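You operate a simulated robot arm through the tools that you are given. There is no shell and no other tool. Be economical: measure what you need, move in short steps, check, and stop when the job is done.

The job below is to be done with a simulated two-armed robot. You get a single attempt, and the scene is never put back.

JOB
Pair the remote on the job screen's channel and dock it.
Fine: key to hand, hold the remote while you turn its dial, press set.

The check looks at the end state, three seconds after you hand in, the way a careful person would. Anything else that was tipped, shoved, dropped, spilled or broken makes it a failure.

ROBOT AND FRAMES
Two 7-joint arms with two-finger grippers on one trunk, on a base that drives. Base frame: it is fixed to the floor where the robot stands at the start and does not move with it; the origin is under the middle of the robot, x ahead of it, y to its left, z up. Units: cm, rad, N and s.
The left shoulder is at the start at [3.1, 16, 120.7], the right one opposite. With the tool pointing down near the work surface each hand reaches from about 10 to 68 cm from the robot's upright axis, wherever it stands, measured 20 degrees to its own side. Places, roughly: charging dock [60, 40, 90]; first clamp lever [60, 110, 80]; job screen [70, 0, 90]; key switch [50, 0, 90]; main switch [60, -40, 90]; panel stop [50, 40, 90]; pin lock [60, 20, 90]; prop rod [70, 80, 40]; release valve [50, 70, 70]; remote dial [50, -50, 100]; reset button [50, 20, 90]; second clamp lever [60, -70, 80]; set button [50, 30, 90]; speed dial [50, 90, 70]; start button [50, 10, 90]. Payload 2.45 kg a hand.
The tool frame of a hand sits at the grasp point between the pads (the TCP): z along the fingers, y along the line on which they close. The tips reach 2.6 cm beyond it. Largest opening 9.6 cm; the body of the gripper starts 6.9 cm behind the TCP.
Orientation is told as [roll, pitch, yaw] about the base's x, y, z axes, in that order, counted from this pose: with the fingers straight down and closing along the base's y, the tool's x points along the base's -x, its y along +y and its z along -z.

CONTROLS
- The arms move only by the tool jog_arm. It takes "left_motion", "right_motion" or both (then of equal length, played together; a hand with none holds still); each is a list of rows, each a list of 7 numbers: the shift along the tool's x, y, z in units of 150 mm (1.0 is 150 mm), then the turn, a rotation vector about the tool's x, y, z in units of 120 degrees (1.0 is 120 degrees), then the finger opening in cm, from 0 to 9.6. In form: [[dx, dy, dz, ax, ay, az, fingers], ...]. A call has 1 to 12 rows; each row is the pose to reach, as a shift and turn from the pose commanded when the call began, along the tool's axes at that moment. A call with a number of a shift or a turn outside -1 to 1 is refused whole. Rows are played at 5 a second. More than 5 cm and 0.15 rad between two rows, or a gripper value outside its range, and nothing of the call is played. A pose out of reach is approached as far as the arm can. The call stops where the force on the tool passes 60 N (or 10 N more than at its start, if that is more) or the arm is blocked; 0.2 s more then pass. Each finger halts on what it meets, pressing with about 41 N; the grip force reading is that of the motor and also rises with nothing between the fingers. The clock runs only during rows and for 0.2 s after the last one: add rows that repeat a pose to give the fingers time. It gives the time, the measured TCP pose, the force on the tool (base axes), the opening and the grip force at its end, in the units of the frame above (readings bear some noise), with the torque about the TCP (base axes, N m) and any sound that the robot's microphone picked up, and new pictures: "views" is both (left out), scene, wrist or none (wrist: the cameras of the hands that moved).
- Cameras (640 x 400 px; columns grow to the right, rows downward): "scene" is now at [7.23, -2.5, 167.2]; the picture's right is [-0.35, -0.94, 0.00], its down [-0.77, 0.29, -0.56] and it looks along [0.53, -0.20, -0.83] (base axes); focal length 247 px, centre (320, 200). "left" rides on the left gripper at [8.2, -0.3, -9.8] in its tool frame; the picture's right is [0.04, 1.00, 0.00], its down [-0.73, 0.03, -0.68] and it looks along [-0.68, 0.03, 0.73] (tool axes); focal length 256 px, centre (320, 200). "right" rides on the right gripper at [8.2, 0.3, -9.8] in its tool frame; the picture's right is [-0.04, 1.00, 0.00], its down [-0.73, -0.03, -0.68] and it looks along [-0.68, -0.03, 0.73] (tool axes); focal length 256 px, centre (320, 200). There is no depth. A picture from a camera that has moved, and an enlarged one, comes with that camera's place and axes in the base frame and with its lens.
- lift_body(by): slides the trunk up (or, below 0, down) by that many cm; the arms and the scene camera ride with it, the base frame stays. It gives what a move gives, with no picture.
- steer(legs): drives the robot by 1 to 6 legs, each [ahead, left, turn to the left] in cm, cm and rad, along the robot's own axes; the way and the turn of a leg run together, so that a leg with both is an arc; at most 150 cm and 3.142 rad a leg. The arms and the cameras ride along, it lands a little off, and it stops where it bumps. It gives what a move gives, and a new picture of the scene camera.
- pan_tilt(pan, tilt): turns the head with the scene camera to pan (to the left, within 2.094 rad either way) and tilt (down, from -0.506 to 1.204), counted from straight ahead of the robot. It gives what a move gives, and a new picture of the scene camera.
- zoom(camera, box): a new picture of the part [left, top, right, bottom] of that camera's present view, enlarged. The clock stands still meanwhile.
- hand_in(): hands the job in; it is judged then, once.

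Go step by step. Nothing tells you exact positions but the pictures and the camera data: compare them with the known pose of the tool, close in by small moves and look again before you grip or let go. The budget is 120 turns and 260 pictures, counting those below and the enlarged ones. Unless the task says otherwise, let go and move clear before handing in, and close with one line.

The tools are called after ">>>" as name(argument=value, ...) on one line, values as JSON. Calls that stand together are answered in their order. jog_arm: Moves the arms, as the interface text tells. Its arguments: {"type":"object","properties":{"left_motion":{"type":"array","items":{"type":"array","items":{"type":"number"}}},"right_motion":{"type":"array","items":{"type":"array","items":{"type":"number"}}},"views":{"type":"string","enum":["both","scene","wrist","none"]}},"required":[]} The other tools are called the same way: lift_body (by) slides the trunk up or down; steer (legs) drives the base; pan_tilt (pan, tilt) turns the head that bears the scene camera; zoom (camera, box) takes an enlarged picture of a part of a camera's view; hand_in () hands the job in.

At the start:

```text
time_s: 0.0
left_ee_pos: [48.45, 12.71, 130.77]
left_orientation: [0.002, 0.0, -0.001]
left_ft_force: [-0.5, -0.3, -0.4]
left_wrist_torque: [-0.02, -0.01, 0.0]
left_finger_gap: 9.6
left_gripper_force: 0.0
right_ee_pos: [38.54, -23.95, 126.81]
right_orientation: [0.002, 0.002, 0.0]
right_ft_force: [0.6, -0.6, 0.1]
right_wrist_torque: [-0.01, -0.01, 0.02]
right_finger_gap: 9.61
right_gripper_force: 0.0
trunk travel left (down, up): [-37.5, 19.2]
robot x, y, heading: [-0.07, 0.36, 0.0]
head pan, tilt: [-0.353, 0.967]
```

scene: 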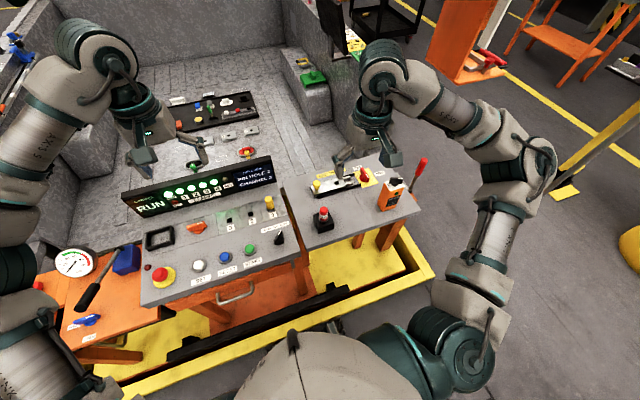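
right: 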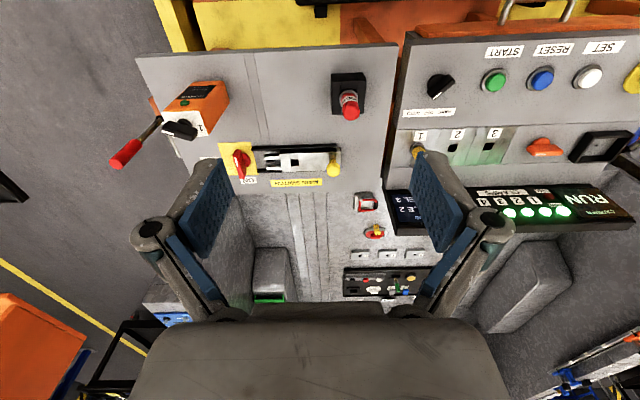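
left: 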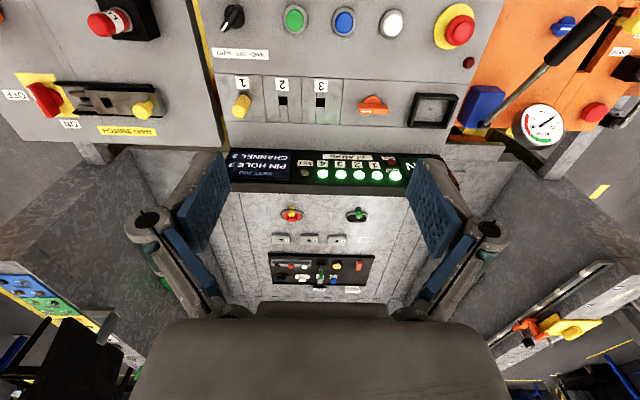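

I see the console with the job screen, key switch, buttons, and the orange remote on the right table. First I read the screen, the key switch and the remote up close.

>>> zoom(camera="scene", box=[120, 150, 290, 256])

>>> zoom(camera="right", box=[140, 60, 260, 135])

>>> zoom(camera="left", box=[200, 0, 480, 175])

```text
3.76 times, centred on (205, 203) of scene
camera zoom: at [7.23, -2.5, 167.2], right [-0.35, -0.94, 0.0], down [-0.77, 0.29, -0.56], along [0.53, -0.2, -0.83], focal length 931 px, centre (753, 189)
```

zoom: 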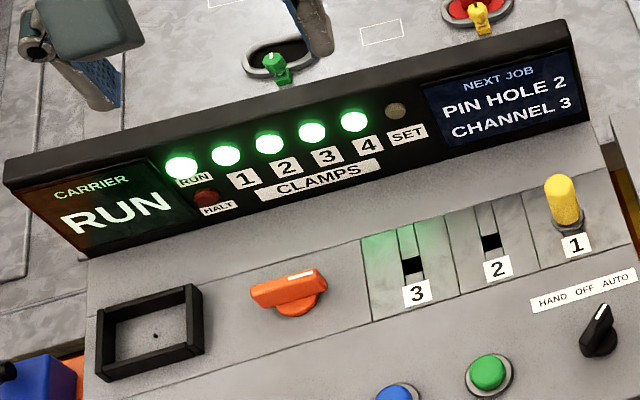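

```text
5.33 times, centred on (200, 98) of right
camera zoom: at [30.45, -23.62, 136.64], right [0.04, 1.0, 0.0], down [0.73, -0.03, 0.68], along [0.68, -0.03, -0.74], focal length 1365 px, centre (960, 747)
```

zoom: 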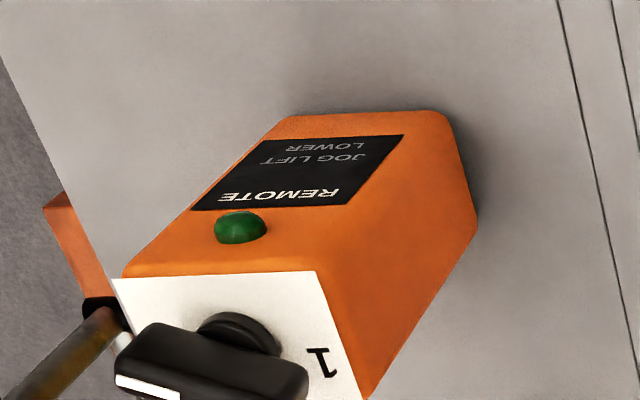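

```text
2.29 times, centred on (340, 88) of left
camera zoom: at [40.43, 12.37, 140.55], right [-0.04, 1.0, 0.0], down [0.73, 0.03, 0.68], along [0.68, 0.03, -0.73], focal length 585 px, centre (274, 457)
```

zoom: 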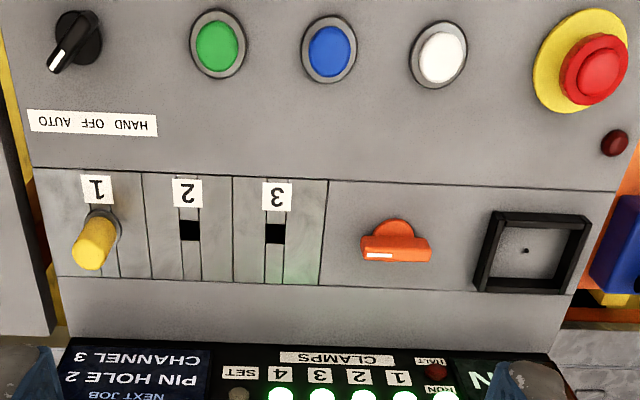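

The screen asks for channel 3 and the key is on AUTO, so it must turn left to HAND. I take the key at about (47, -2, 91) and bring the left hand above it.

>>> jog_arm(left_motion=[[0.016, -0.19, 0.19, 0, 0, 0, 6], [0.03, -0.38, 0.38, 0, 0, 0, 5], [0.05, -0.57, 0.57, 0, 0, 0, 5], [0.065, -0.76, 0.76, 0, 0, 0, 5], [0.08, -0.967, 0.967, 0, 0, 0, 5], [0.08, -0.967, 0.967, 0, 0, 0, 5]])

```text
time_s: 1.4
left_ee_pos: [47.32, -1.96, 116.35]
left_orientation: [0.0, -0.006, 0.0]
left_ft_force: [-0.5, 0.2, -0.2]
left_wrist_torque: [-0.03, -0.04, -0.01]
left_finger_gap: 5.0
left_gripper_force: 0.0
right_ee_pos: [38.13, -23.9, 127.05]
right_orientation: [0.001, -0.001, -0.001]
right_ft_force: [-0.1, -0.2, 0.1]
right_wrist_torque: [0.02, -0.03, 0.0]
right_finger_gap: 9.6
right_gripper_force: 0.0
trunk travel left (down, up): [-37.5, 19.2]
robot x, y, heading: [-0.04, -0.11, 0.004]
head pan, tilt: [-0.353, 0.967]
camera scene: at [7.19, -2.72, 167.2], right [-0.35, -0.94, 0.0], down [-0.77, 0.29, -0.56], along [0.53, -0.19, -0.83], focal length 247 px, centre (320, 200)
camera left: at [39.05, -2.15, 126.13], right [-0.04, 1.0, 0.0], down [0.73, 0.03, 0.68], along [0.68, 0.03, -0.73], focal length 256 px, centre (320, 200)
```

scene: 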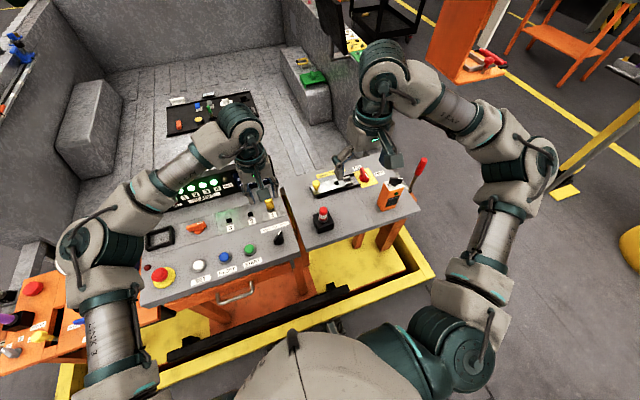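
left: 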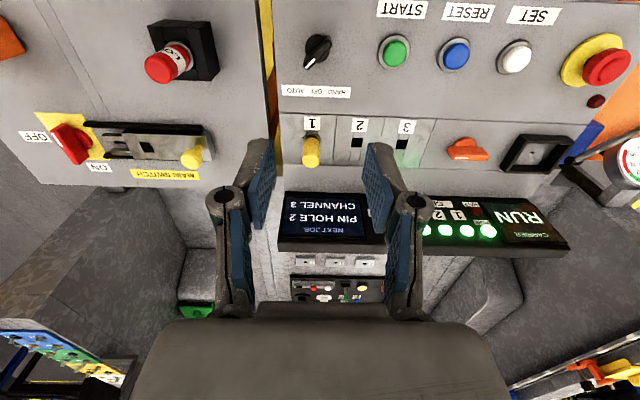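

>>> zoom(camera="left", box=[260, 10, 388, 90])

>>> zoom(camera="scene", box=[360, 160, 440, 210])

```text
5.00 times, centred on (324, 50) of left
camera zoom: at [39.05, -2.15, 126.13], right [-0.04, 1.0, 0.0], down [0.73, 0.03, 0.68], along [0.68, 0.03, -0.73], focal length 1280 px, centre (300, 950)
```

zoom: 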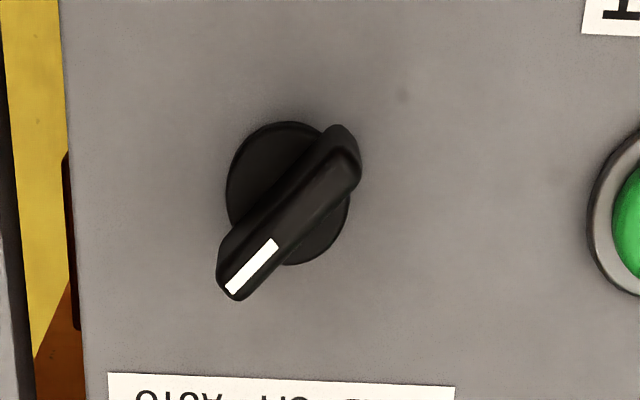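

```text
8.00 times, centred on (400, 185) of scene
camera zoom: at [7.19, -2.72, 167.2], right [-0.35, -0.94, 0.0], down [-0.77, 0.29, -0.56], along [0.53, -0.19, -0.83], focal length 1979 px, centre (-320, 320)
```

zoom: 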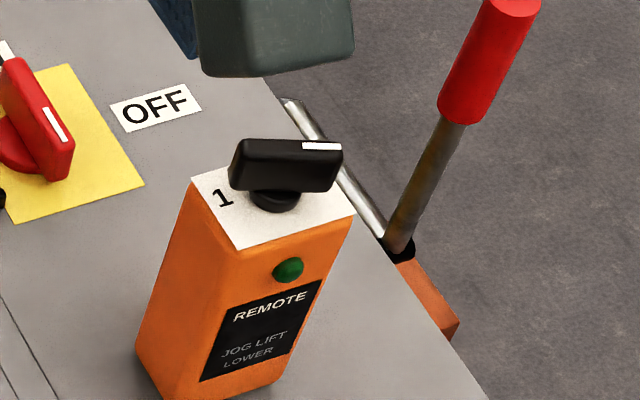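

The key pointer sits about 45° right of ahead, centred near (46.9, -2.05). I turn the left hand to match the bar and descend part way.

>>> jog_arm(left_motion=[[0.01, 0, 0.15, 0, 0, 0.0625, 5], [0.02, 0, 0.3, 0, 0, 0.125, 5], [0.028, 0, 0.45, 0, 0, 0.1875, 5], [0.028, -0.006, 0.6, 0, 0, 0.25, 5], [0.028, -0.006, 0.75, 0, 0, 0.3125, 5], [0.028, -0.006, 0.9, 0, 0, 0.375, 5], [0.028, -0.006, 1.0, 0, 0, 0.375, 5]])

```text
time_s: 3.0
left_ee_pos: [46.64, -2.09, 101.46]
left_orientation: [0.006, -0.001, -0.786]
left_ft_force: [-0.7, -0.4, -0.1]
left_wrist_torque: [-0.02, 0.03, 0.01]
left_finger_gap: 4.99
left_gripper_force: 0.1
right_ee_pos: [38.13, -23.95, 127.0]
right_orientation: [0.001, -0.002, 0.0]
right_ft_force: [0.1, 0.4, -0.2]
right_wrist_torque: [0.0, -0.02, 0.0]
right_finger_gap: 9.62
right_gripper_force: 0.1
trunk travel left (down, up): [-37.5, 19.2]
robot x, y, heading: [-0.21, -0.19, 0.001]
head pan, tilt: [-0.353, 0.967]
camera scene: at [7.28, -2.62, 167.19], right [-0.35, -0.94, 0.0], down [-0.77, 0.29, -0.56], along [0.53, -0.19, -0.83], focal length 247 px, centre (320, 200)
camera left: at [40.68, 3.7, 111.26], right [0.68, 0.73, 0.0], down [0.54, -0.5, 0.68], along [0.5, -0.46, -0.73], focal length 256 px, centre (320, 200)
```

scene: 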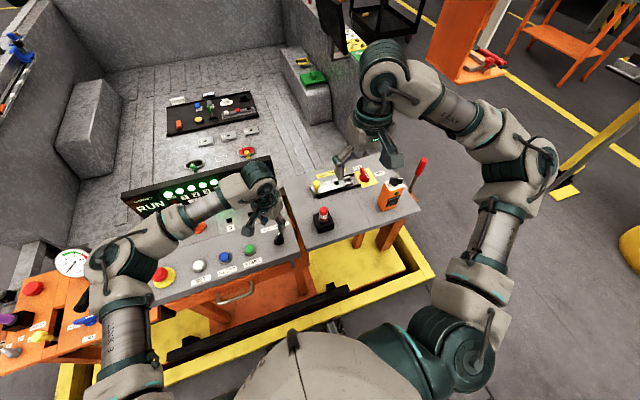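
left: 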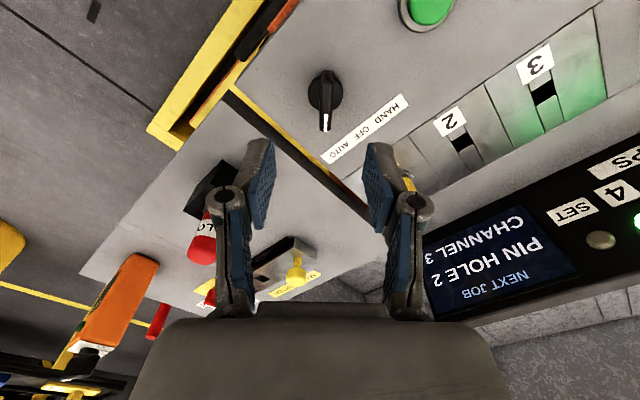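

The bar is lined up with the fingers; the panel looks to lie a little below 90. I go down 6 cm more and look again.

>>> jog_arm(left_motion=[[-0.026, 0.035, 0.2, 0, 0, 0, 5], [-0.026, 0.035, 0.4, 0, 0, 0, 5], [-0.026, 0.035, 0.4, 0, 0, 0, 5]], views="wrist")

```text
time_s: 3.8
left_ee_pos: [47.3, -1.91, 95.46]
left_orientation: [0.003, -0.001, -0.785]
left_ft_force: [0.0, -1.0, 0.8]
left_wrist_torque: [-0.03, 0.02, 0.0]
left_finger_gap: 5.01
left_gripper_force: 0.0
right_ee_pos: [38.09, -23.89, 126.97]
right_orientation: [0.003, -0.001, 0.001]
right_ft_force: [-1.0, 0.8, -0.4]
right_wrist_torque: [-0.02, -0.02, 0.03]
right_finger_gap: 9.61
right_gripper_force: 0.1
trunk travel left (down, up): [-37.5, 19.2]
robot x, y, heading: [-0.26, -0.18, 0.002]
head pan, tilt: [-0.353, 0.967]
camera left: at [41.33, 3.71, 105.28], right [0.68, 0.74, 0.0], down [0.54, -0.5, 0.68], along [0.5, -0.46, -0.73], focal length 256 px, centre (320, 200)
```

left: 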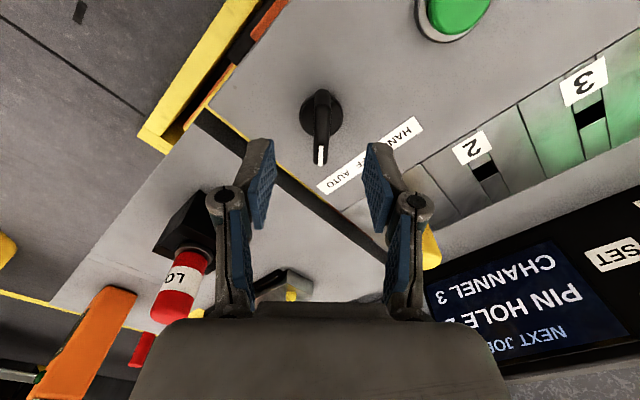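

Centred on the knob. I go down 4.5 cm more to check the depth.

>>> jog_arm(left_motion=[[-0.005, 0.005, 0.15, 0, 0, 0, 5], [-0.005, 0.005, 0.3, 0, 0, 0, 5], [-0.005, 0.005, 0.3, 0, 0, 0, 5]], views="wrist")

>>> zoom(camera="scene", box=[220, 150, 340, 270])

```text
time_s: 4.6
left_ee_pos: [47.58, -1.78, 90.95]
left_orientation: [0.003, -0.002, -0.786]
left_ft_force: [0.4, -0.2, -1.2]
left_wrist_torque: [-0.02, -0.02, 0.03]
left_finger_gap: 5.0
left_gripper_force: 0.1
right_ee_pos: [38.05, -23.87, 127.02]
right_orientation: [0.002, -0.001, -0.001]
right_ft_force: [-0.4, 0.2, -0.3]
right_wrist_torque: [-0.01, 0.01, -0.01]
right_finger_gap: 9.58
right_gripper_force: 0.1
trunk travel left (down, up): [-37.5, 19.2]
robot x, y, heading: [-0.07, -0.07, -0.004]
head pan, tilt: [-0.353, 0.967]
camera left: at [41.56, 3.78, 100.74], right [0.68, 0.73, 0.0], down [0.54, -0.5, 0.68], along [0.5, -0.46, -0.73], focal length 256 px, centre (320, 200)
```

left: 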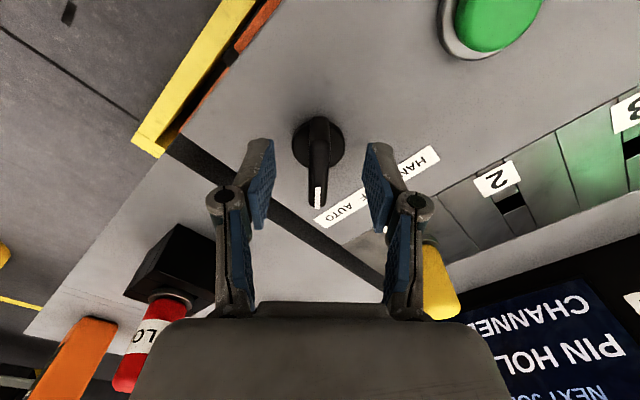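

```text
3.33 times, centred on (280, 210) of scene
camera zoom: at [7.22, -2.63, 167.2], right [-0.35, -0.94, 0.0], down [-0.77, 0.29, -0.56], along [0.53, -0.19, -0.83], focal length 825 px, centre (453, 167)
```

zoom: 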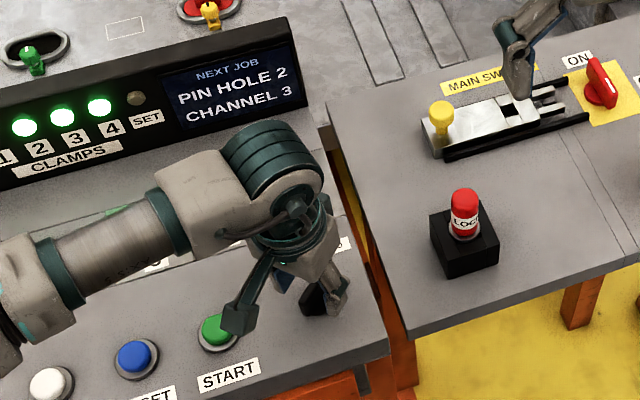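

The knob's middle is near z 87.6 with the panel near 86.7. I lower 1.3 cm and close on the bar.

>>> jog_arm(left_motion=[[0.0, 0.0, 0.045, 0, 0, 0, 5], [0.0, 0, 0.087, 0, 0, 0, 5], [0.0, 0, 0.087, 0, 0, 0, 3], [0.0, 0, 0.087, 0, 0, 0, 1.5], [0, 0, 0.087, 0, 0, 0, 0.8], [0, 0, 0.087, 0, 0, 0, 0.8]], views="wrist")

```text
time_s: 6.0
left_ee_pos: [47.66, -1.88, 89.61]
left_orientation: [0.002, -0.001, -0.785]
left_ft_force: [-3.1, -2.1, -3.5]
left_wrist_torque: [-0.35, -0.19, -0.01]
left_finger_gap: 1.09
left_gripper_force: 38.1
right_ee_pos: [38.12, -24.03, 127.08]
right_orientation: [0.002, -0.002, 0.001]
right_ft_force: [-0.4, 0.2, -0.2]
right_wrist_torque: [0.0, -0.01, 0.0]
right_finger_gap: 9.6
right_gripper_force: 0.0
trunk travel left (down, up): [-37.5, 19.2]
robot x, y, heading: [-0.09, -0.27, 0.002]
head pan, tilt: [-0.353, 0.967]
camera left: at [41.55, 3.7, 99.48], right [0.68, 0.73, 0.0], down [0.54, -0.5, 0.68], along [0.5, -0.46, -0.73], focal length 256 px, centre (320, 200)
```

left: 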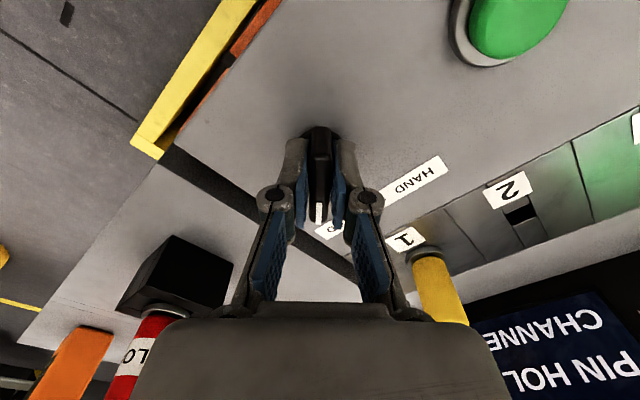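

The key bar is gripped (1.1 cm). Now I turn it 90° to the left.

>>> jog_arm(left_motion=[[0, 0, 0.087, 0, 0, -0.068, 0.8], [0, 0, 0.087, 0, 0, -0.136, 0.8], [0, 0, 0.087, 0, 0, -0.204, 0.8], [0, 0, 0.087, 0, 0, -0.272, 0.8], [0, 0, 0.087, 0, 0, -0.34, 0.8], [0, 0, 0.087, 0, 0, -0.408, 0.8], [0, 0, 0.087, 0, 0, -0.476, 0.8], [0, 0, 0.087, 0, 0, -0.544, 0.8], [0, 0, 0.087, 0, 0, -0.612, 0.8], [0, 0, 0.087, 0, 0, -0.68, 0.8], [0, 0, 0.087, 0, 0, -0.75, 0.8]])

```text
time_s: 6.6
left_ee_pos: [47.56, -1.93, 89.45]
left_orientation: [-0.001, -0.017, -0.545]
left_ft_force: [-15.2, 1.8, 30.7]
left_wrist_torque: [0.97, 1.63, -0.02]
left_finger_gap: 1.09
left_gripper_force: 37.8
right_ee_pos: [37.84, -23.61, 127.2]
right_orientation: [0.0, -0.004, 0.001]
right_ft_force: [0.1, 0.6, 0.0]
right_wrist_torque: [0.0, 0.02, -0.03]
right_finger_gap: 9.63
right_gripper_force: 0.1
trunk travel left (down, up): [-37.5, 19.2]
robot x, y, heading: [0.17, 0.34, -0.002]
head pan, tilt: [-0.353, 0.967]
stopped in row 2 (left hand): the force on the tool passed its limit at 66 N (the readings are from after the stop); the commanded pose is now the measured one
camera scene: at [6.59, -2.37, 167.24], right [-0.35, -0.94, 0.0], down [-0.77, 0.28, -0.57], along [0.53, -0.2, -0.82], focal length 247 px, centre (320, 200)
camera left: at [40.28, 2.14, 99.13], right [0.48, 0.88, 0.0], down [0.63, -0.35, 0.69], along [0.6, -0.34, -0.72], focal length 256 px, centre (320, 200)
```

scene: 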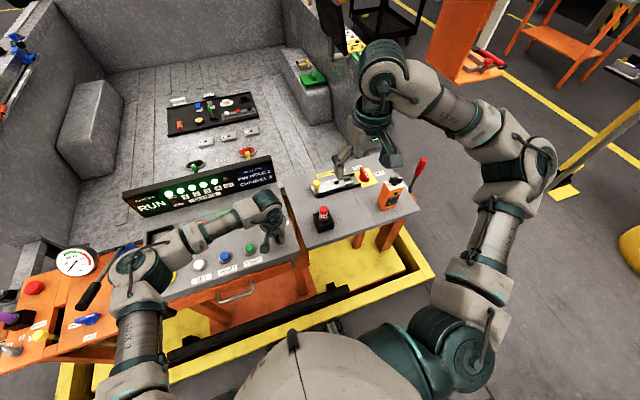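
left: 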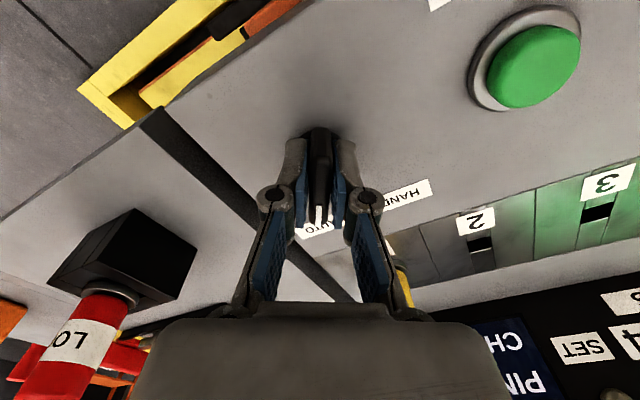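

I repeated the downward shift by mistake, which pressed on the panel; the key did turn along by 14°. I continue the rest of the turn without the downward shift.

>>> jog_arm(left_motion=[[0, 0, -0.02, 0, 0, 0, 0.8], [0, 0, -0.02, 0, 0, -0.0635, 0.8], [0, 0, -0.02, 0, 0, -0.127, 0.8], [0, 0, -0.02, 0, 0, -0.19, 0.8], [0, 0, -0.02, 0, 0, -0.254, 0.8], [0, 0, -0.02, 0, 0, -0.3175, 0.8], [0, 0, -0.02, 0, 0, -0.381, 0.8], [0, 0, -0.02, 0, 0, -0.4445, 0.8], [0, 0, -0.02, 0, 0, -0.508, 0.8], [0, 0, -0.02, 0, 0, -0.5715, 0.8], [0, 0, -0.02, 0, 0, -0.635, 0.8], [0, 0, -0.02, 0, 0, -0.635, 0.8]])

```text
time_s: 9.2
left_ee_pos: [47.71, -2.29, 89.37]
left_orientation: [-0.014, -0.004, 0.787]
left_ft_force: [-17.5, -25.4, -6.2]
left_wrist_torque: [-0.61, 0.43, -0.14]
left_finger_gap: 1.08
left_gripper_force: 38.1
right_ee_pos: [37.92, -24.14, 127.08]
right_orientation: [0.003, -0.003, 0.0]
right_ft_force: [-1.3, 0.0, 0.0]
right_wrist_torque: [-0.02, 0.02, 0.01]
right_finger_gap: 9.62
right_gripper_force: 0.0
trunk travel left (down, up): [-37.5, 19.2]
robot x, y, heading: [-0.13, 0.33, 0.004]
head pan, tilt: [-0.353, 0.967]
camera scene: at [6.97, -3.74, 167.17], right [-0.35, -0.94, -0.01], down [-0.77, 0.29, -0.56], along [0.53, -0.19, -0.83], focal length 247 px, centre (320, 200)
camera left: at [41.99, -8.2, 99.25], right [-0.74, 0.68, -0.01], down [0.49, 0.55, 0.68], along [0.47, 0.49, -0.73], focal length 256 px, centre (320, 200)
```

scene: 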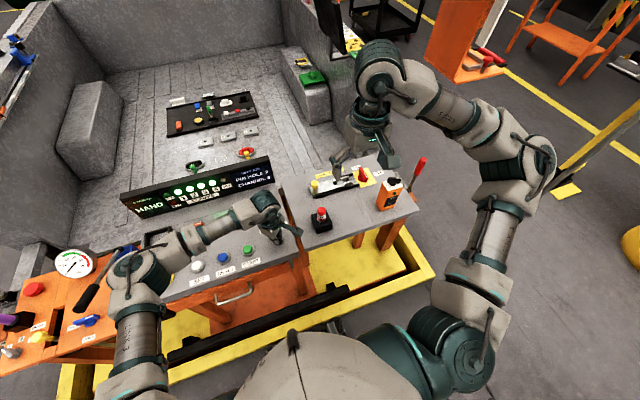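
left: 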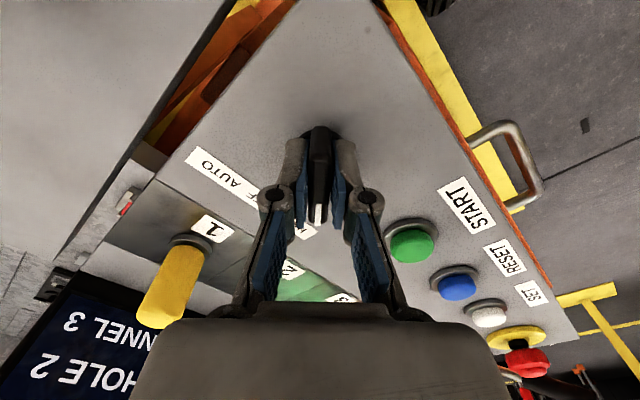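

The screen now reads HAND. I open and lift straight up.

>>> jog_arm(left_motion=[[0, 0, 0, 0, 0, 0, 3], [0, 0, 0, 0, 0, 0, 5], [0, 0, -0.2, 0, 0, 0, 5], [0, 0, -0.5, 0, 0, 0, 5], [0, 0, -0.8, 0, 0, 0, 5], [0, 0, -1, 0, 0, 0, 5]])

>>> zoom(camera="scene", box=[100, 150, 310, 281])

```text
time_s: 10.6
left_ee_pos: [47.76, -1.57, 104.41]
left_orientation: [-0.015, -0.002, 0.787]
left_ft_force: [0.4, -1.6, -1.0]
left_wrist_torque: [0.01, 0.06, 0.0]
left_finger_gap: 5.01
left_gripper_force: 0.0
right_ee_pos: [38.01, -23.36, 127.19]
right_orientation: [-0.003, -0.004, 0.0]
right_ft_force: [-0.8, -0.2, 0.3]
right_wrist_torque: [0.02, -0.03, 0.0]
right_finger_gap: 9.62
right_gripper_force: 0.1
trunk travel left (down, up): [-37.5, 19.2]
robot x, y, heading: [-0.12, 0.17, 0.006]
head pan, tilt: [-0.353, 0.967]
camera scene: at [7.21, -1.86, 167.21], right [-0.35, -0.94, 0.0], down [-0.77, 0.28, -0.57], along [0.53, -0.2, -0.82], focal length 247 px, centre (320, 200)
camera left: at [42.1, -7.3, 114.17], right [-0.74, 0.68, -0.02], down [0.49, 0.55, 0.68], along [0.47, 0.49, -0.73], focal length 256 px, centre (320, 200)
```

scene: 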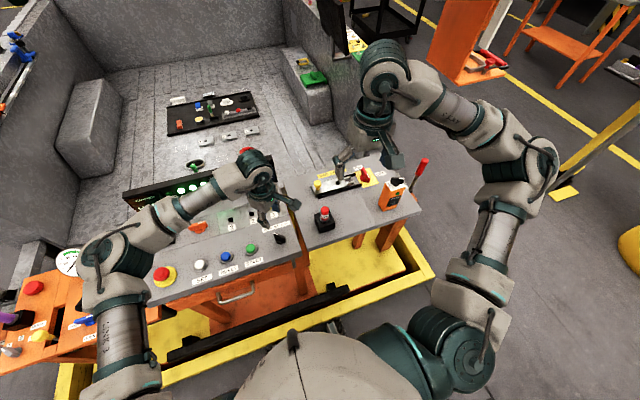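
left: 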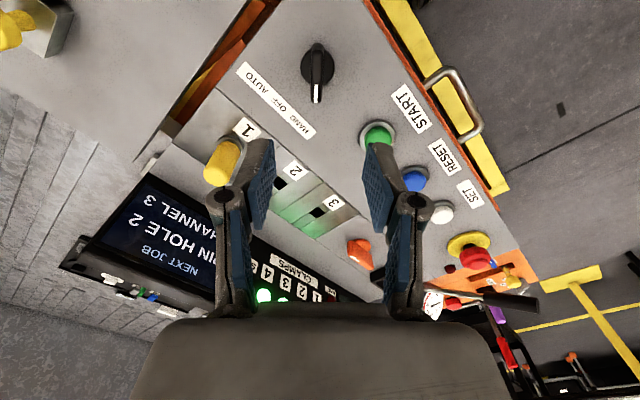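

```text
3.05 times, centred on (205, 216) of scene
camera zoom: at [7.21, -1.86, 167.21], right [-0.35, -0.94, 0.0], down [-0.77, 0.28, -0.57], along [0.53, -0.2, -0.82], focal length 754 px, centre (670, 153)
```

zoom: 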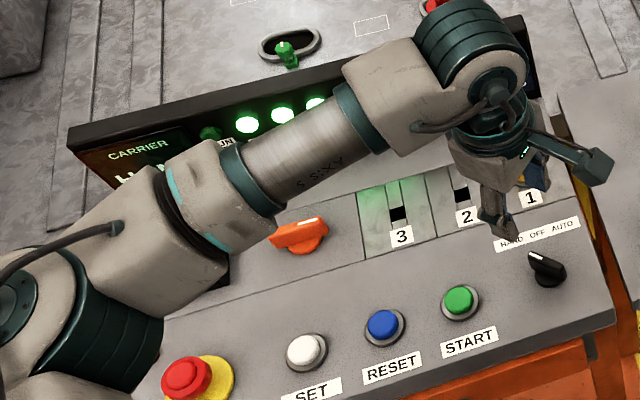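

Key switch points to HAND. Now I raise the left hand and square it, then sidestep right so that the remote is in front of me.

>>> jog_arm(left_motion=[[0, 0, -0.16, 0, 0, 0.0625, 8], [0, 0, -0.32, 0, 0, 0.125, 8], [0, 0, -0.5, 0, 0, 0.1875, 8], [0, 0, -0.7, 0, 0, 0.25, 8], [0, 0, -0.85, 0, 0, 0.3125, 8], [0, 0, -1, 0, 0, 0.375, 8]], views="none")

>>> steer(legs=[[0, -48, 0]])

```text
time_s: 12.0
left_ee_pos: [47.47, -2.0, 119.36]
left_orientation: [-0.007, -0.014, 0.001]
left_ft_force: [0.7, 0.2, -0.2]
left_wrist_torque: [-0.03, -0.02, -0.03]
left_finger_gap: 7.98
left_gripper_force: 0.1
right_ee_pos: [38.08, -24.1, 127.09]
right_orientation: [0.004, -0.004, -0.003]
right_ft_force: [-0.3, 0.5, 0.7]
right_wrist_torque: [0.0, 0.02, 0.02]
right_finger_gap: 9.61
right_gripper_force: 0.0
trunk travel left (down, up): [-37.5, 19.2]
robot x, y, heading: [0.25, -0.35, 0.001]
head pan, tilt: [-0.353, 0.967]
```

```text
time_s: 14.5
left_ee_pos: [45.85, -46.71, 119.6]
left_orientation: [0.022, -0.026, 0.003]
left_ft_force: [-0.3, 0.5, 0.1]
left_wrist_torque: [-0.08, -0.09, 0.0]
left_finger_gap: 8.01
left_gripper_force: 0.0
right_ee_pos: [36.6, -68.54, 126.67]
right_orientation: [0.021, -0.01, 0.014]
right_ft_force: [-1.9, 0.2, 0.2]
right_wrist_torque: [0.0, -0.09, 0.01]
right_finger_gap: 9.55
right_gripper_force: 0.1
trunk travel left (down, up): [-37.5, 19.2]
robot x, y, heading: [-0.5, -41.63, 0.003]
head pan, tilt: [-0.353, 0.967]
stopped in leg 1: the robot was blocked; the commanded pose is now the measured one
camera scene: at [6.26, -41.18, 167.21], right [-0.34, -0.94, 0.02], down [-0.77, 0.27, -0.57], along [0.54, -0.21, -0.82], focal length 247 px, centre (320, 200)
```

scene: 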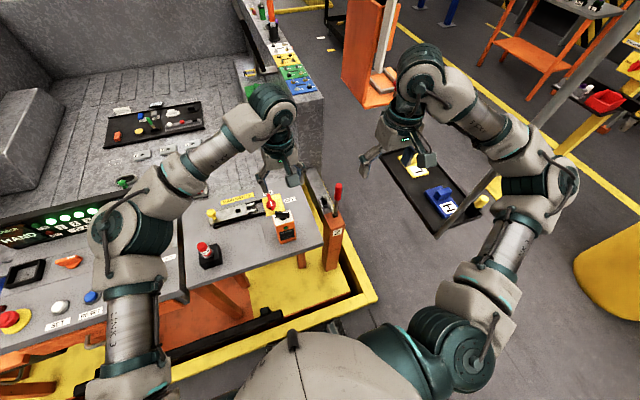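

The base was blocked at y ≈ -42. I look to the right and down to see what I met.

>>> pan_tilt(pan=-1.3, tilt=1.0)

>>> pan_tilt(pan=-0.1, tilt=1.1)

```text
time_s: 15.7
left_ee_pos: [44.93, -46.34, 120.07]
left_orientation: [0.018, -0.033, 0.007]
left_ft_force: [-0.5, 1.0, -0.3]
left_wrist_torque: [0.02, 0.03, -0.01]
left_finger_gap: 8.01
left_gripper_force: 0.0
right_ee_pos: [35.77, -68.25, 127.17]
right_orientation: [0.02, -0.02, 0.014]
right_ft_force: [-0.3, -0.5, -0.2]
right_wrist_torque: [0.01, -0.01, 0.01]
right_finger_gap: 9.6
right_gripper_force: 0.0
trunk travel left (down, up): [-37.5, 19.2]
robot x, y, heading: [0.24, -42.04, 0.003]
head pan, tilt: [-1.3, 1.0]
camera scene: at [-1.12, -48.61, 166.94], right [-0.96, -0.27, -0.02], down [-0.22, 0.81, -0.54], along [0.16, -0.52, -0.84], focal length 247 px, centre (320, 200)
```

scene: 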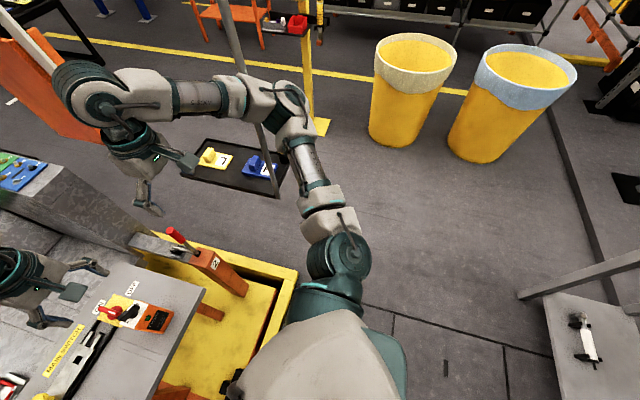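

```text
time_s: 17.1
left_ee_pos: [45.04, -46.3, 120.14]
left_orientation: [0.018, -0.032, 0.005]
left_ft_force: [-0.7, 0.5, 0.0]
left_wrist_torque: [-0.03, 0.0, -0.02]
left_finger_gap: 7.99
left_gripper_force: 0.1
right_ee_pos: [35.83, -68.24, 127.25]
right_orientation: [0.02, -0.021, 0.014]
right_ft_force: [-0.9, 0.6, -0.5]
right_wrist_torque: [0.0, -0.02, -0.02]
right_finger_gap: 9.62
right_gripper_force: 0.0
trunk travel left (down, up): [-37.5, 19.2]
robot x, y, heading: [-0.25, -41.89, 0.001]
head pan, tilt: [-0.099, 1.1]
camera scene: at [3.25, -42.53, 166.38], right [-0.1, -1.0, 0.0], down [-0.88, 0.09, -0.47], along [0.47, -0.04, -0.88], focal length 247 px, centre (320, 200)
```

scene: 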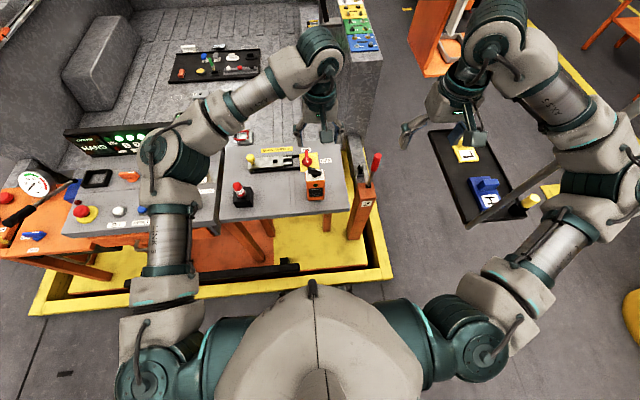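

Nothing visible was tipped; the base seems to be resting against something at its foot. I back off a few cm to be free of it.

>>> steer(legs=[[-3, 2, 0]])

>>> zoom(camera="right", box=[0, 0, 640, 400])

>>> zoom(camera="left", box=[0, 0, 640, 400])

```text
time_s: 18.0
left_ee_pos: [43.89, -44.0, 119.49]
left_orientation: [0.015, -0.018, 0.006]
left_ft_force: [-0.4, 0.5, 0.3]
left_wrist_torque: [0.02, 0.02, 0.03]
left_finger_gap: 8.0
left_gripper_force: 0.1
right_ee_pos: [34.58, -65.78, 126.69]
right_orientation: [0.014, -0.005, 0.018]
right_ft_force: [0.1, 0.8, 0.3]
right_wrist_torque: [-0.02, 0.01, -0.01]
right_finger_gap: 9.62
right_gripper_force: 0.1
trunk travel left (down, up): [-37.5, 19.2]
robot x, y, heading: [-2.83, -40.18, 0.004]
head pan, tilt: [-0.099, 1.1]
camera scene: at [3.88, -39.38, 166.3], right [-0.1, -1.0, 0.01], down [-0.89, 0.08, -0.45], along [0.45, -0.05, -0.89], focal length 247 px, centre (320, 200)
```

scene: 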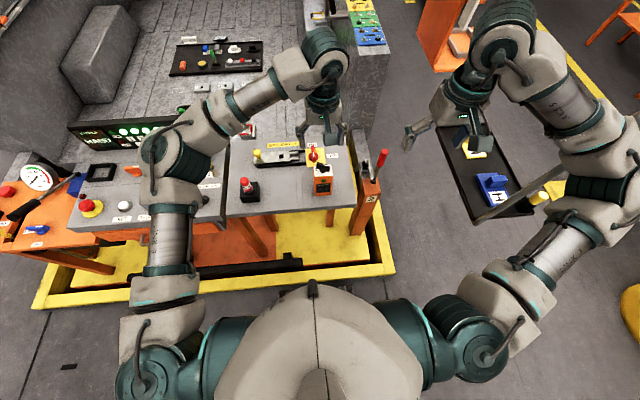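

```text
1.00 times, centred on (320, 200) of right (not enlarged: the box is as wide or as high as the picture)
camera zoom: at [26.48, -65.75, 136.44], right [0.02, 1.0, 0.01], down [0.73, -0.03, 0.68], along [0.68, 0.0, -0.73], focal length 256 px, centre (320, 200)
```

zoom: 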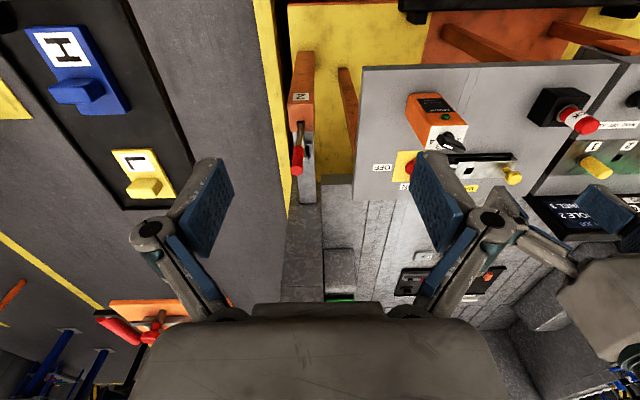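

```text
1.00 times, centred on (320, 200) of left (not enlarged: the box is as wide or as high as the picture)
camera zoom: at [35.46, -44.43, 129.2], right [-0.05, 1.0, 0.01], down [0.72, 0.02, 0.69], along [0.69, 0.04, -0.72], focal length 256 px, centre (320, 200)
```

zoom: 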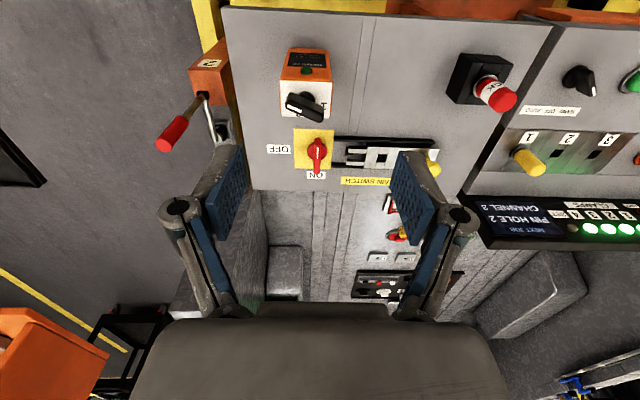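

Clear now. I zoom on the remote from both wrists to get its position and dial angle.

>>> zoom(camera="left", box=[256, 30, 384, 130])

>>> zoom(camera="right", box=[384, 80, 480, 160])

>>> zoom(camera="scene", box=[290, 140, 370, 210])

```text
4.00 times, centred on (320, 80) of left
camera zoom: at [35.46, -44.43, 129.2], right [-0.05, 1.0, 0.01], down [0.72, 0.02, 0.69], along [0.69, 0.04, -0.72], focal length 1024 px, centre (320, 680)
```

zoom: 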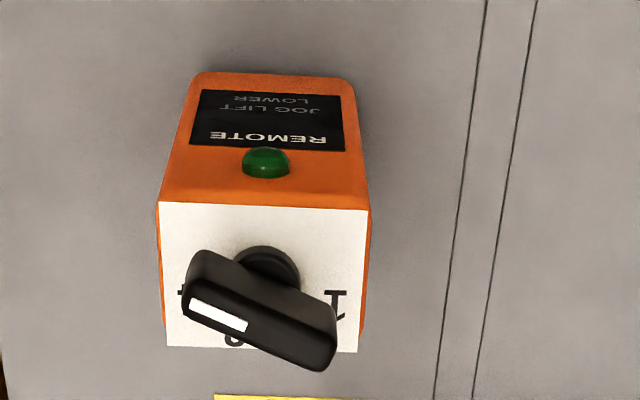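

```text
5.00 times, centred on (432, 120) of right
camera zoom: at [26.48, -65.75, 136.44], right [0.02, 1.0, 0.01], down [0.73, -0.03, 0.68], along [0.68, 0.0, -0.73], focal length 1280 px, centre (-240, 600)
```

zoom: 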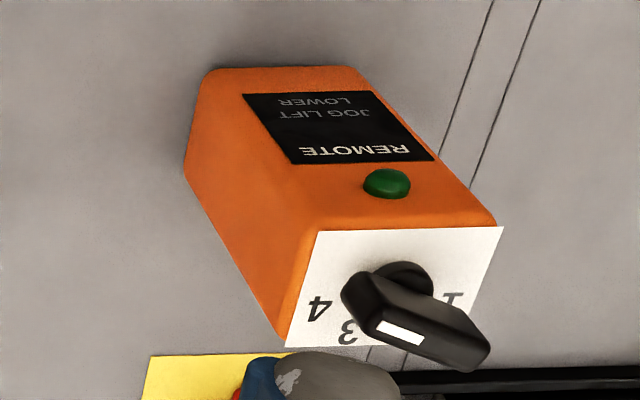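

```text
5.71 times, centred on (330, 175) of scene
camera zoom: at [3.88, -39.38, 166.3], right [-0.1, -1.0, 0.01], down [-0.89, 0.08, -0.45], along [0.45, -0.05, -0.89], focal length 1414 px, centre (263, 343)
```

zoom: 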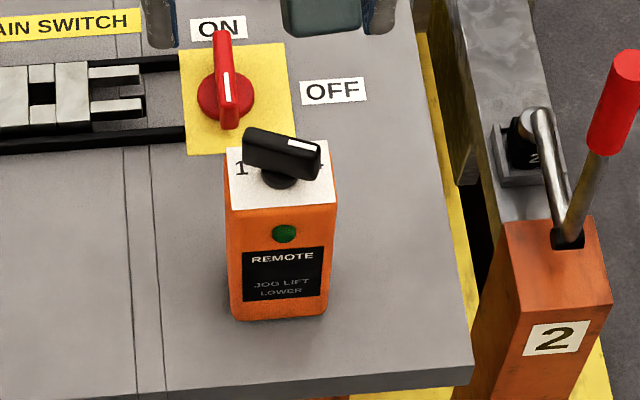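

The remote stands square at about (48, -45.1), 6 wide × 4.3 deep, top near z 99.3, table near 86; its pointer is around -110°, past the 4, with 3 lying ahead and a little to the right. I'll hold it from the front with the left hand tilted, and turn the dial from above with the right.

>>> jog_arm(left_motion=[[0.1, -0.012, 0.1, 0, -0.069, 0, 9], [0.2, -0.024, 0.25, 0, -0.139, 0, 9], [0.3, -0.036, 0.45, 0, -0.208, 0, 9], [0.36, -0.05, 0.65, 0, -0.278, 0, 9], [0.393, -0.06, 0.82, 0, -0.347, 0, 9], [0.393, -0.073, 0.967, 0, -0.417, 0, 9], [0.393, -0.073, 0.967, 0, -0.417, 0, 9]])

```text
time_s: 19.6
left_ee_pos: [37.92, -44.07, 104.88]
left_orientation: [0.019, -0.897, -0.007]
left_ft_force: [0.1, 0.1, -0.3]
left_wrist_torque: [-0.01, 0.04, -0.04]
left_finger_gap: 9.0
left_gripper_force: 0.0
right_ee_pos: [34.17, -64.94, 127.07]
right_orientation: [0.009, -0.009, 0.019]
right_ft_force: [0.5, 0.2, 0.5]
right_wrist_torque: [-0.02, 0.04, 0.01]
right_finger_gap: 9.6
right_gripper_force: 0.1
trunk travel left (down, up): [-37.5, 19.2]
robot x, y, heading: [-3.1, -39.82, 0.004]
head pan, tilt: [-0.099, 1.1]
camera scene: at [3.81, -38.86, 166.31], right [-0.1, -1.0, 0.01], down [-0.89, 0.08, -0.45], along [0.45, -0.05, -0.89], focal length 247 px, centre (320, 200)
camera left: at [25.16, -44.46, 104.72], right [-0.03, 1.0, -0.02], down [-0.07, 0.02, 1.0], along [1.0, 0.03, 0.07], focal length 256 px, centre (320, 200)
```

scene: 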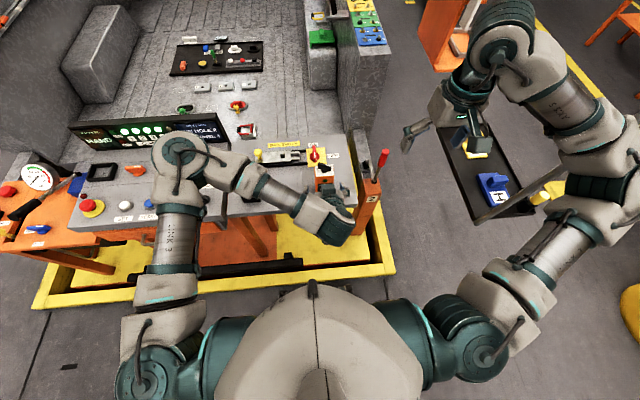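
left: 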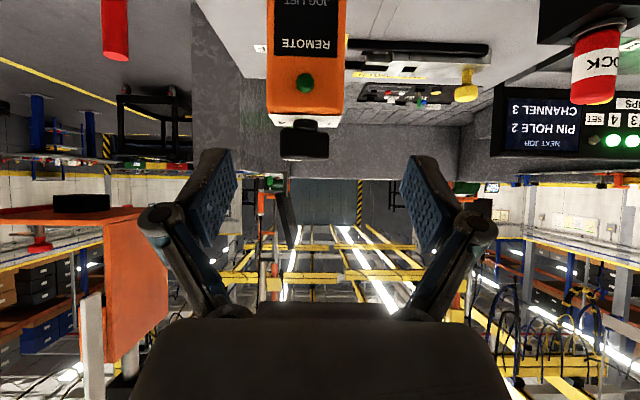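

Remote is centred near y -45.2, as estimated. I line up sideways and advance along the fingers part way.

>>> jog_arm(left_motion=[[0.06, -0.035, 0.1, 0, 0, 0, 9], [0.116, -0.072, 0.25, 0, 0, 0, 9], [0.116, -0.072, 0.42, 0, 0, 0, 9], [0.116, -0.072, 0.42, 0, 0, 0, 9]])

```text
time_s: 20.6
left_ee_pos: [41.81, -45.23, 99.81]
left_orientation: [0.018, -0.895, -0.009]
left_ft_force: [-0.3, -0.1, 0.3]
left_wrist_torque: [-0.02, -0.01, 0.0]
left_finger_gap: 9.0
left_gripper_force: 0.1
right_ee_pos: [34.2, -65.03, 126.92]
right_orientation: [0.009, -0.009, 0.018]
right_ft_force: [0.8, 0.5, -0.1]
right_wrist_torque: [0.02, 0.01, 0.01]
right_finger_gap: 9.6
right_gripper_force: 0.1
trunk travel left (down, up): [-37.5, 19.2]
robot x, y, heading: [-2.82, -39.55, 0.007]
head pan, tilt: [-0.099, 1.1]
camera scene: at [3.76, -38.58, 166.31], right [-0.1, -1.0, 0.01], down [-0.89, 0.08, -0.45], along [0.45, -0.05, -0.89], focal length 247 px, centre (320, 200)
camera left: at [28.97, -45.6, 99.53], right [-0.03, 1.0, -0.02], down [-0.07, 0.02, 1.0], along [1.0, 0.03, 0.07], focal length 256 px, centre (320, 200)
```

scene: 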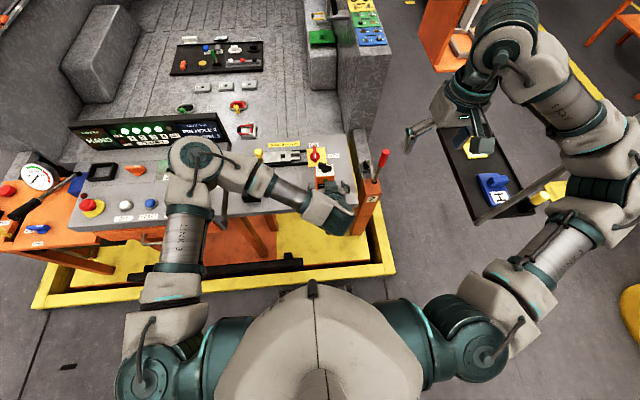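
left: 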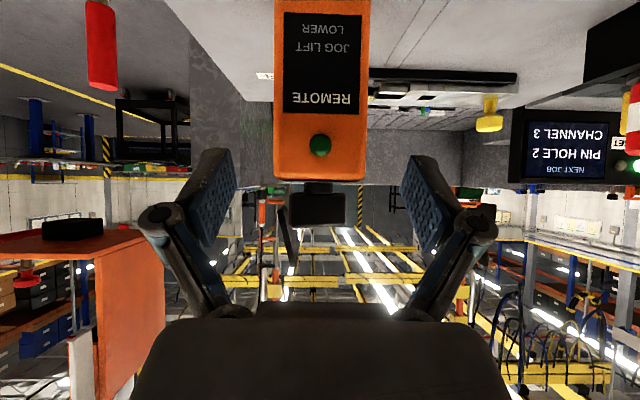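

Well centred. I advance onto the body and close gently.

>>> jog_arm(left_motion=[[0.006, 0, 0.17, 0, 0, 0, 9], [0.012, 0, 0.34, 0, 0, 0, 9], [0.012, 0, 0.497, 0, 0, 0, 9], [0.012, 0, 0.497, 0, 0, 0, 7.5], [0.012, 0, 0.497, 0, 0, 0, 6.6], [0.012, 0, 0.497, 0, 0, 0, 6.0], [0.012, 0, 0.497, 0, 0, 0, 5.4], [0.012, 0, 0.497, 0, 0, 0, 5.0]])

```text
time_s: 22.4
left_ee_pos: [47.51, -45.34, 94.99]
left_orientation: [0.023, -0.896, -0.01]
left_ft_force: [0.6, 0.4, 0.3]
left_wrist_torque: [-0.05, 0.0, -0.05]
left_finger_gap: 4.98
left_gripper_force: 0.0
right_ee_pos: [34.19, -65.36, 127.01]
right_orientation: [0.01, -0.009, 0.02]
right_ft_force: [-0.2, -0.6, -0.2]
right_wrist_torque: [-0.03, 0.01, -0.01]
right_finger_gap: 9.61
right_gripper_force: 0.0
trunk travel left (down, up): [-37.5, 19.2]
robot x, y, heading: [-2.74, -39.57, 0.009]
head pan, tilt: [-0.099, 1.1]
camera scene: at [3.82, -39.12, 166.31], right [-0.1, -1.0, 0.01], down [-0.89, 0.08, -0.45], along [0.45, -0.05, -0.89], focal length 247 px, centre (320, 200)
camera left: at [34.7, -45.7, 94.77], right [-0.03, 1.0, -0.02], down [-0.07, 0.01, 1.0], along [1.0, 0.03, 0.07], focal length 256 px, centre (320, 200)
```

scene: 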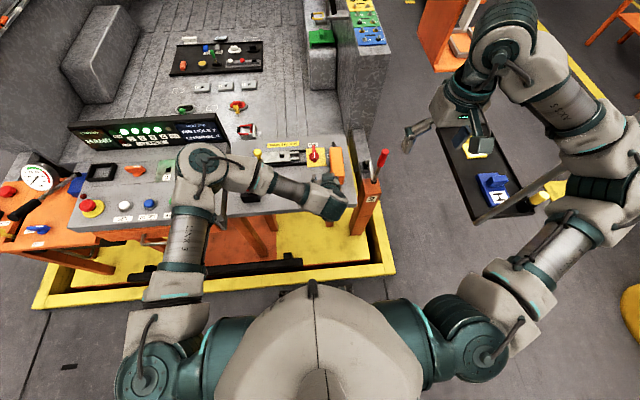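
left: 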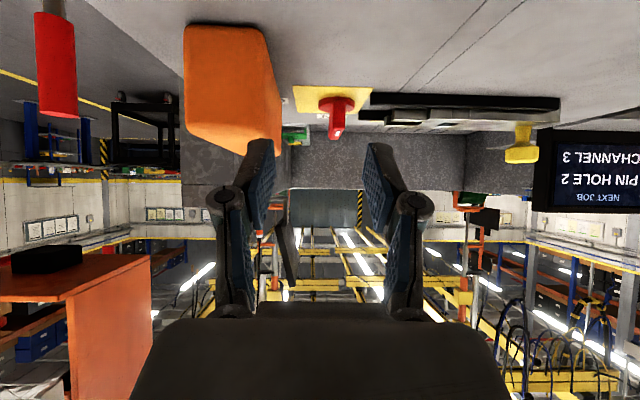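

The remote slid out of the grip to my right. I look closer before moving anything.

>>> zoom(camera="scene", box=[280, 130, 400, 230])

>>> zoom(camera="right", box=[340, 50, 500, 200])

>>> zoom(camera="left", box=[160, 0, 400, 170])

```text
4.00 times, centred on (340, 180) of scene
camera zoom: at [3.82, -39.12, 166.31], right [-0.1, -1.0, 0.01], down [-0.89, 0.08, -0.45], along [0.45, -0.05, -0.89], focal length 990 px, centre (240, 280)
```

zoom: 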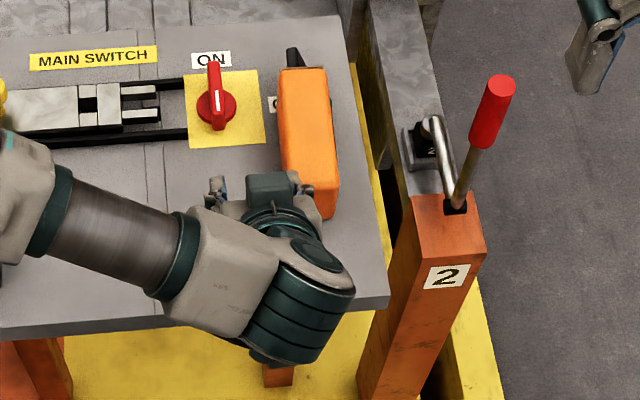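

```text
2.67 times, centred on (420, 125) of right
camera zoom: at [26.06, -65.34, 136.59], right [0.02, 1.0, 0.01], down [0.73, -0.02, 0.69], along [0.69, 0.0, -0.73], focal length 683 px, centre (53, 400)
```

zoom: 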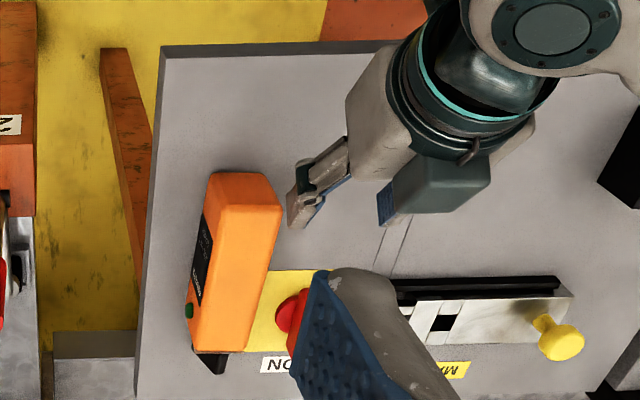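

```text
2.35 times, centred on (280, 85) of left
camera zoom: at [34.7, -45.7, 94.77], right [-0.03, 1.0, -0.02], down [-0.07, 0.01, 1.0], along [1.0, 0.03, 0.07], focal length 602 px, centre (414, 471)
```

zoom: 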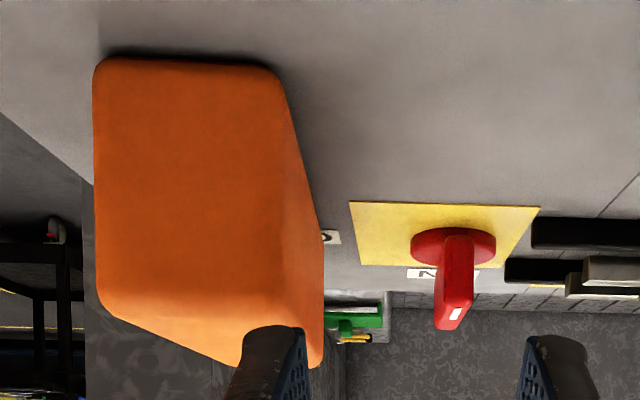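

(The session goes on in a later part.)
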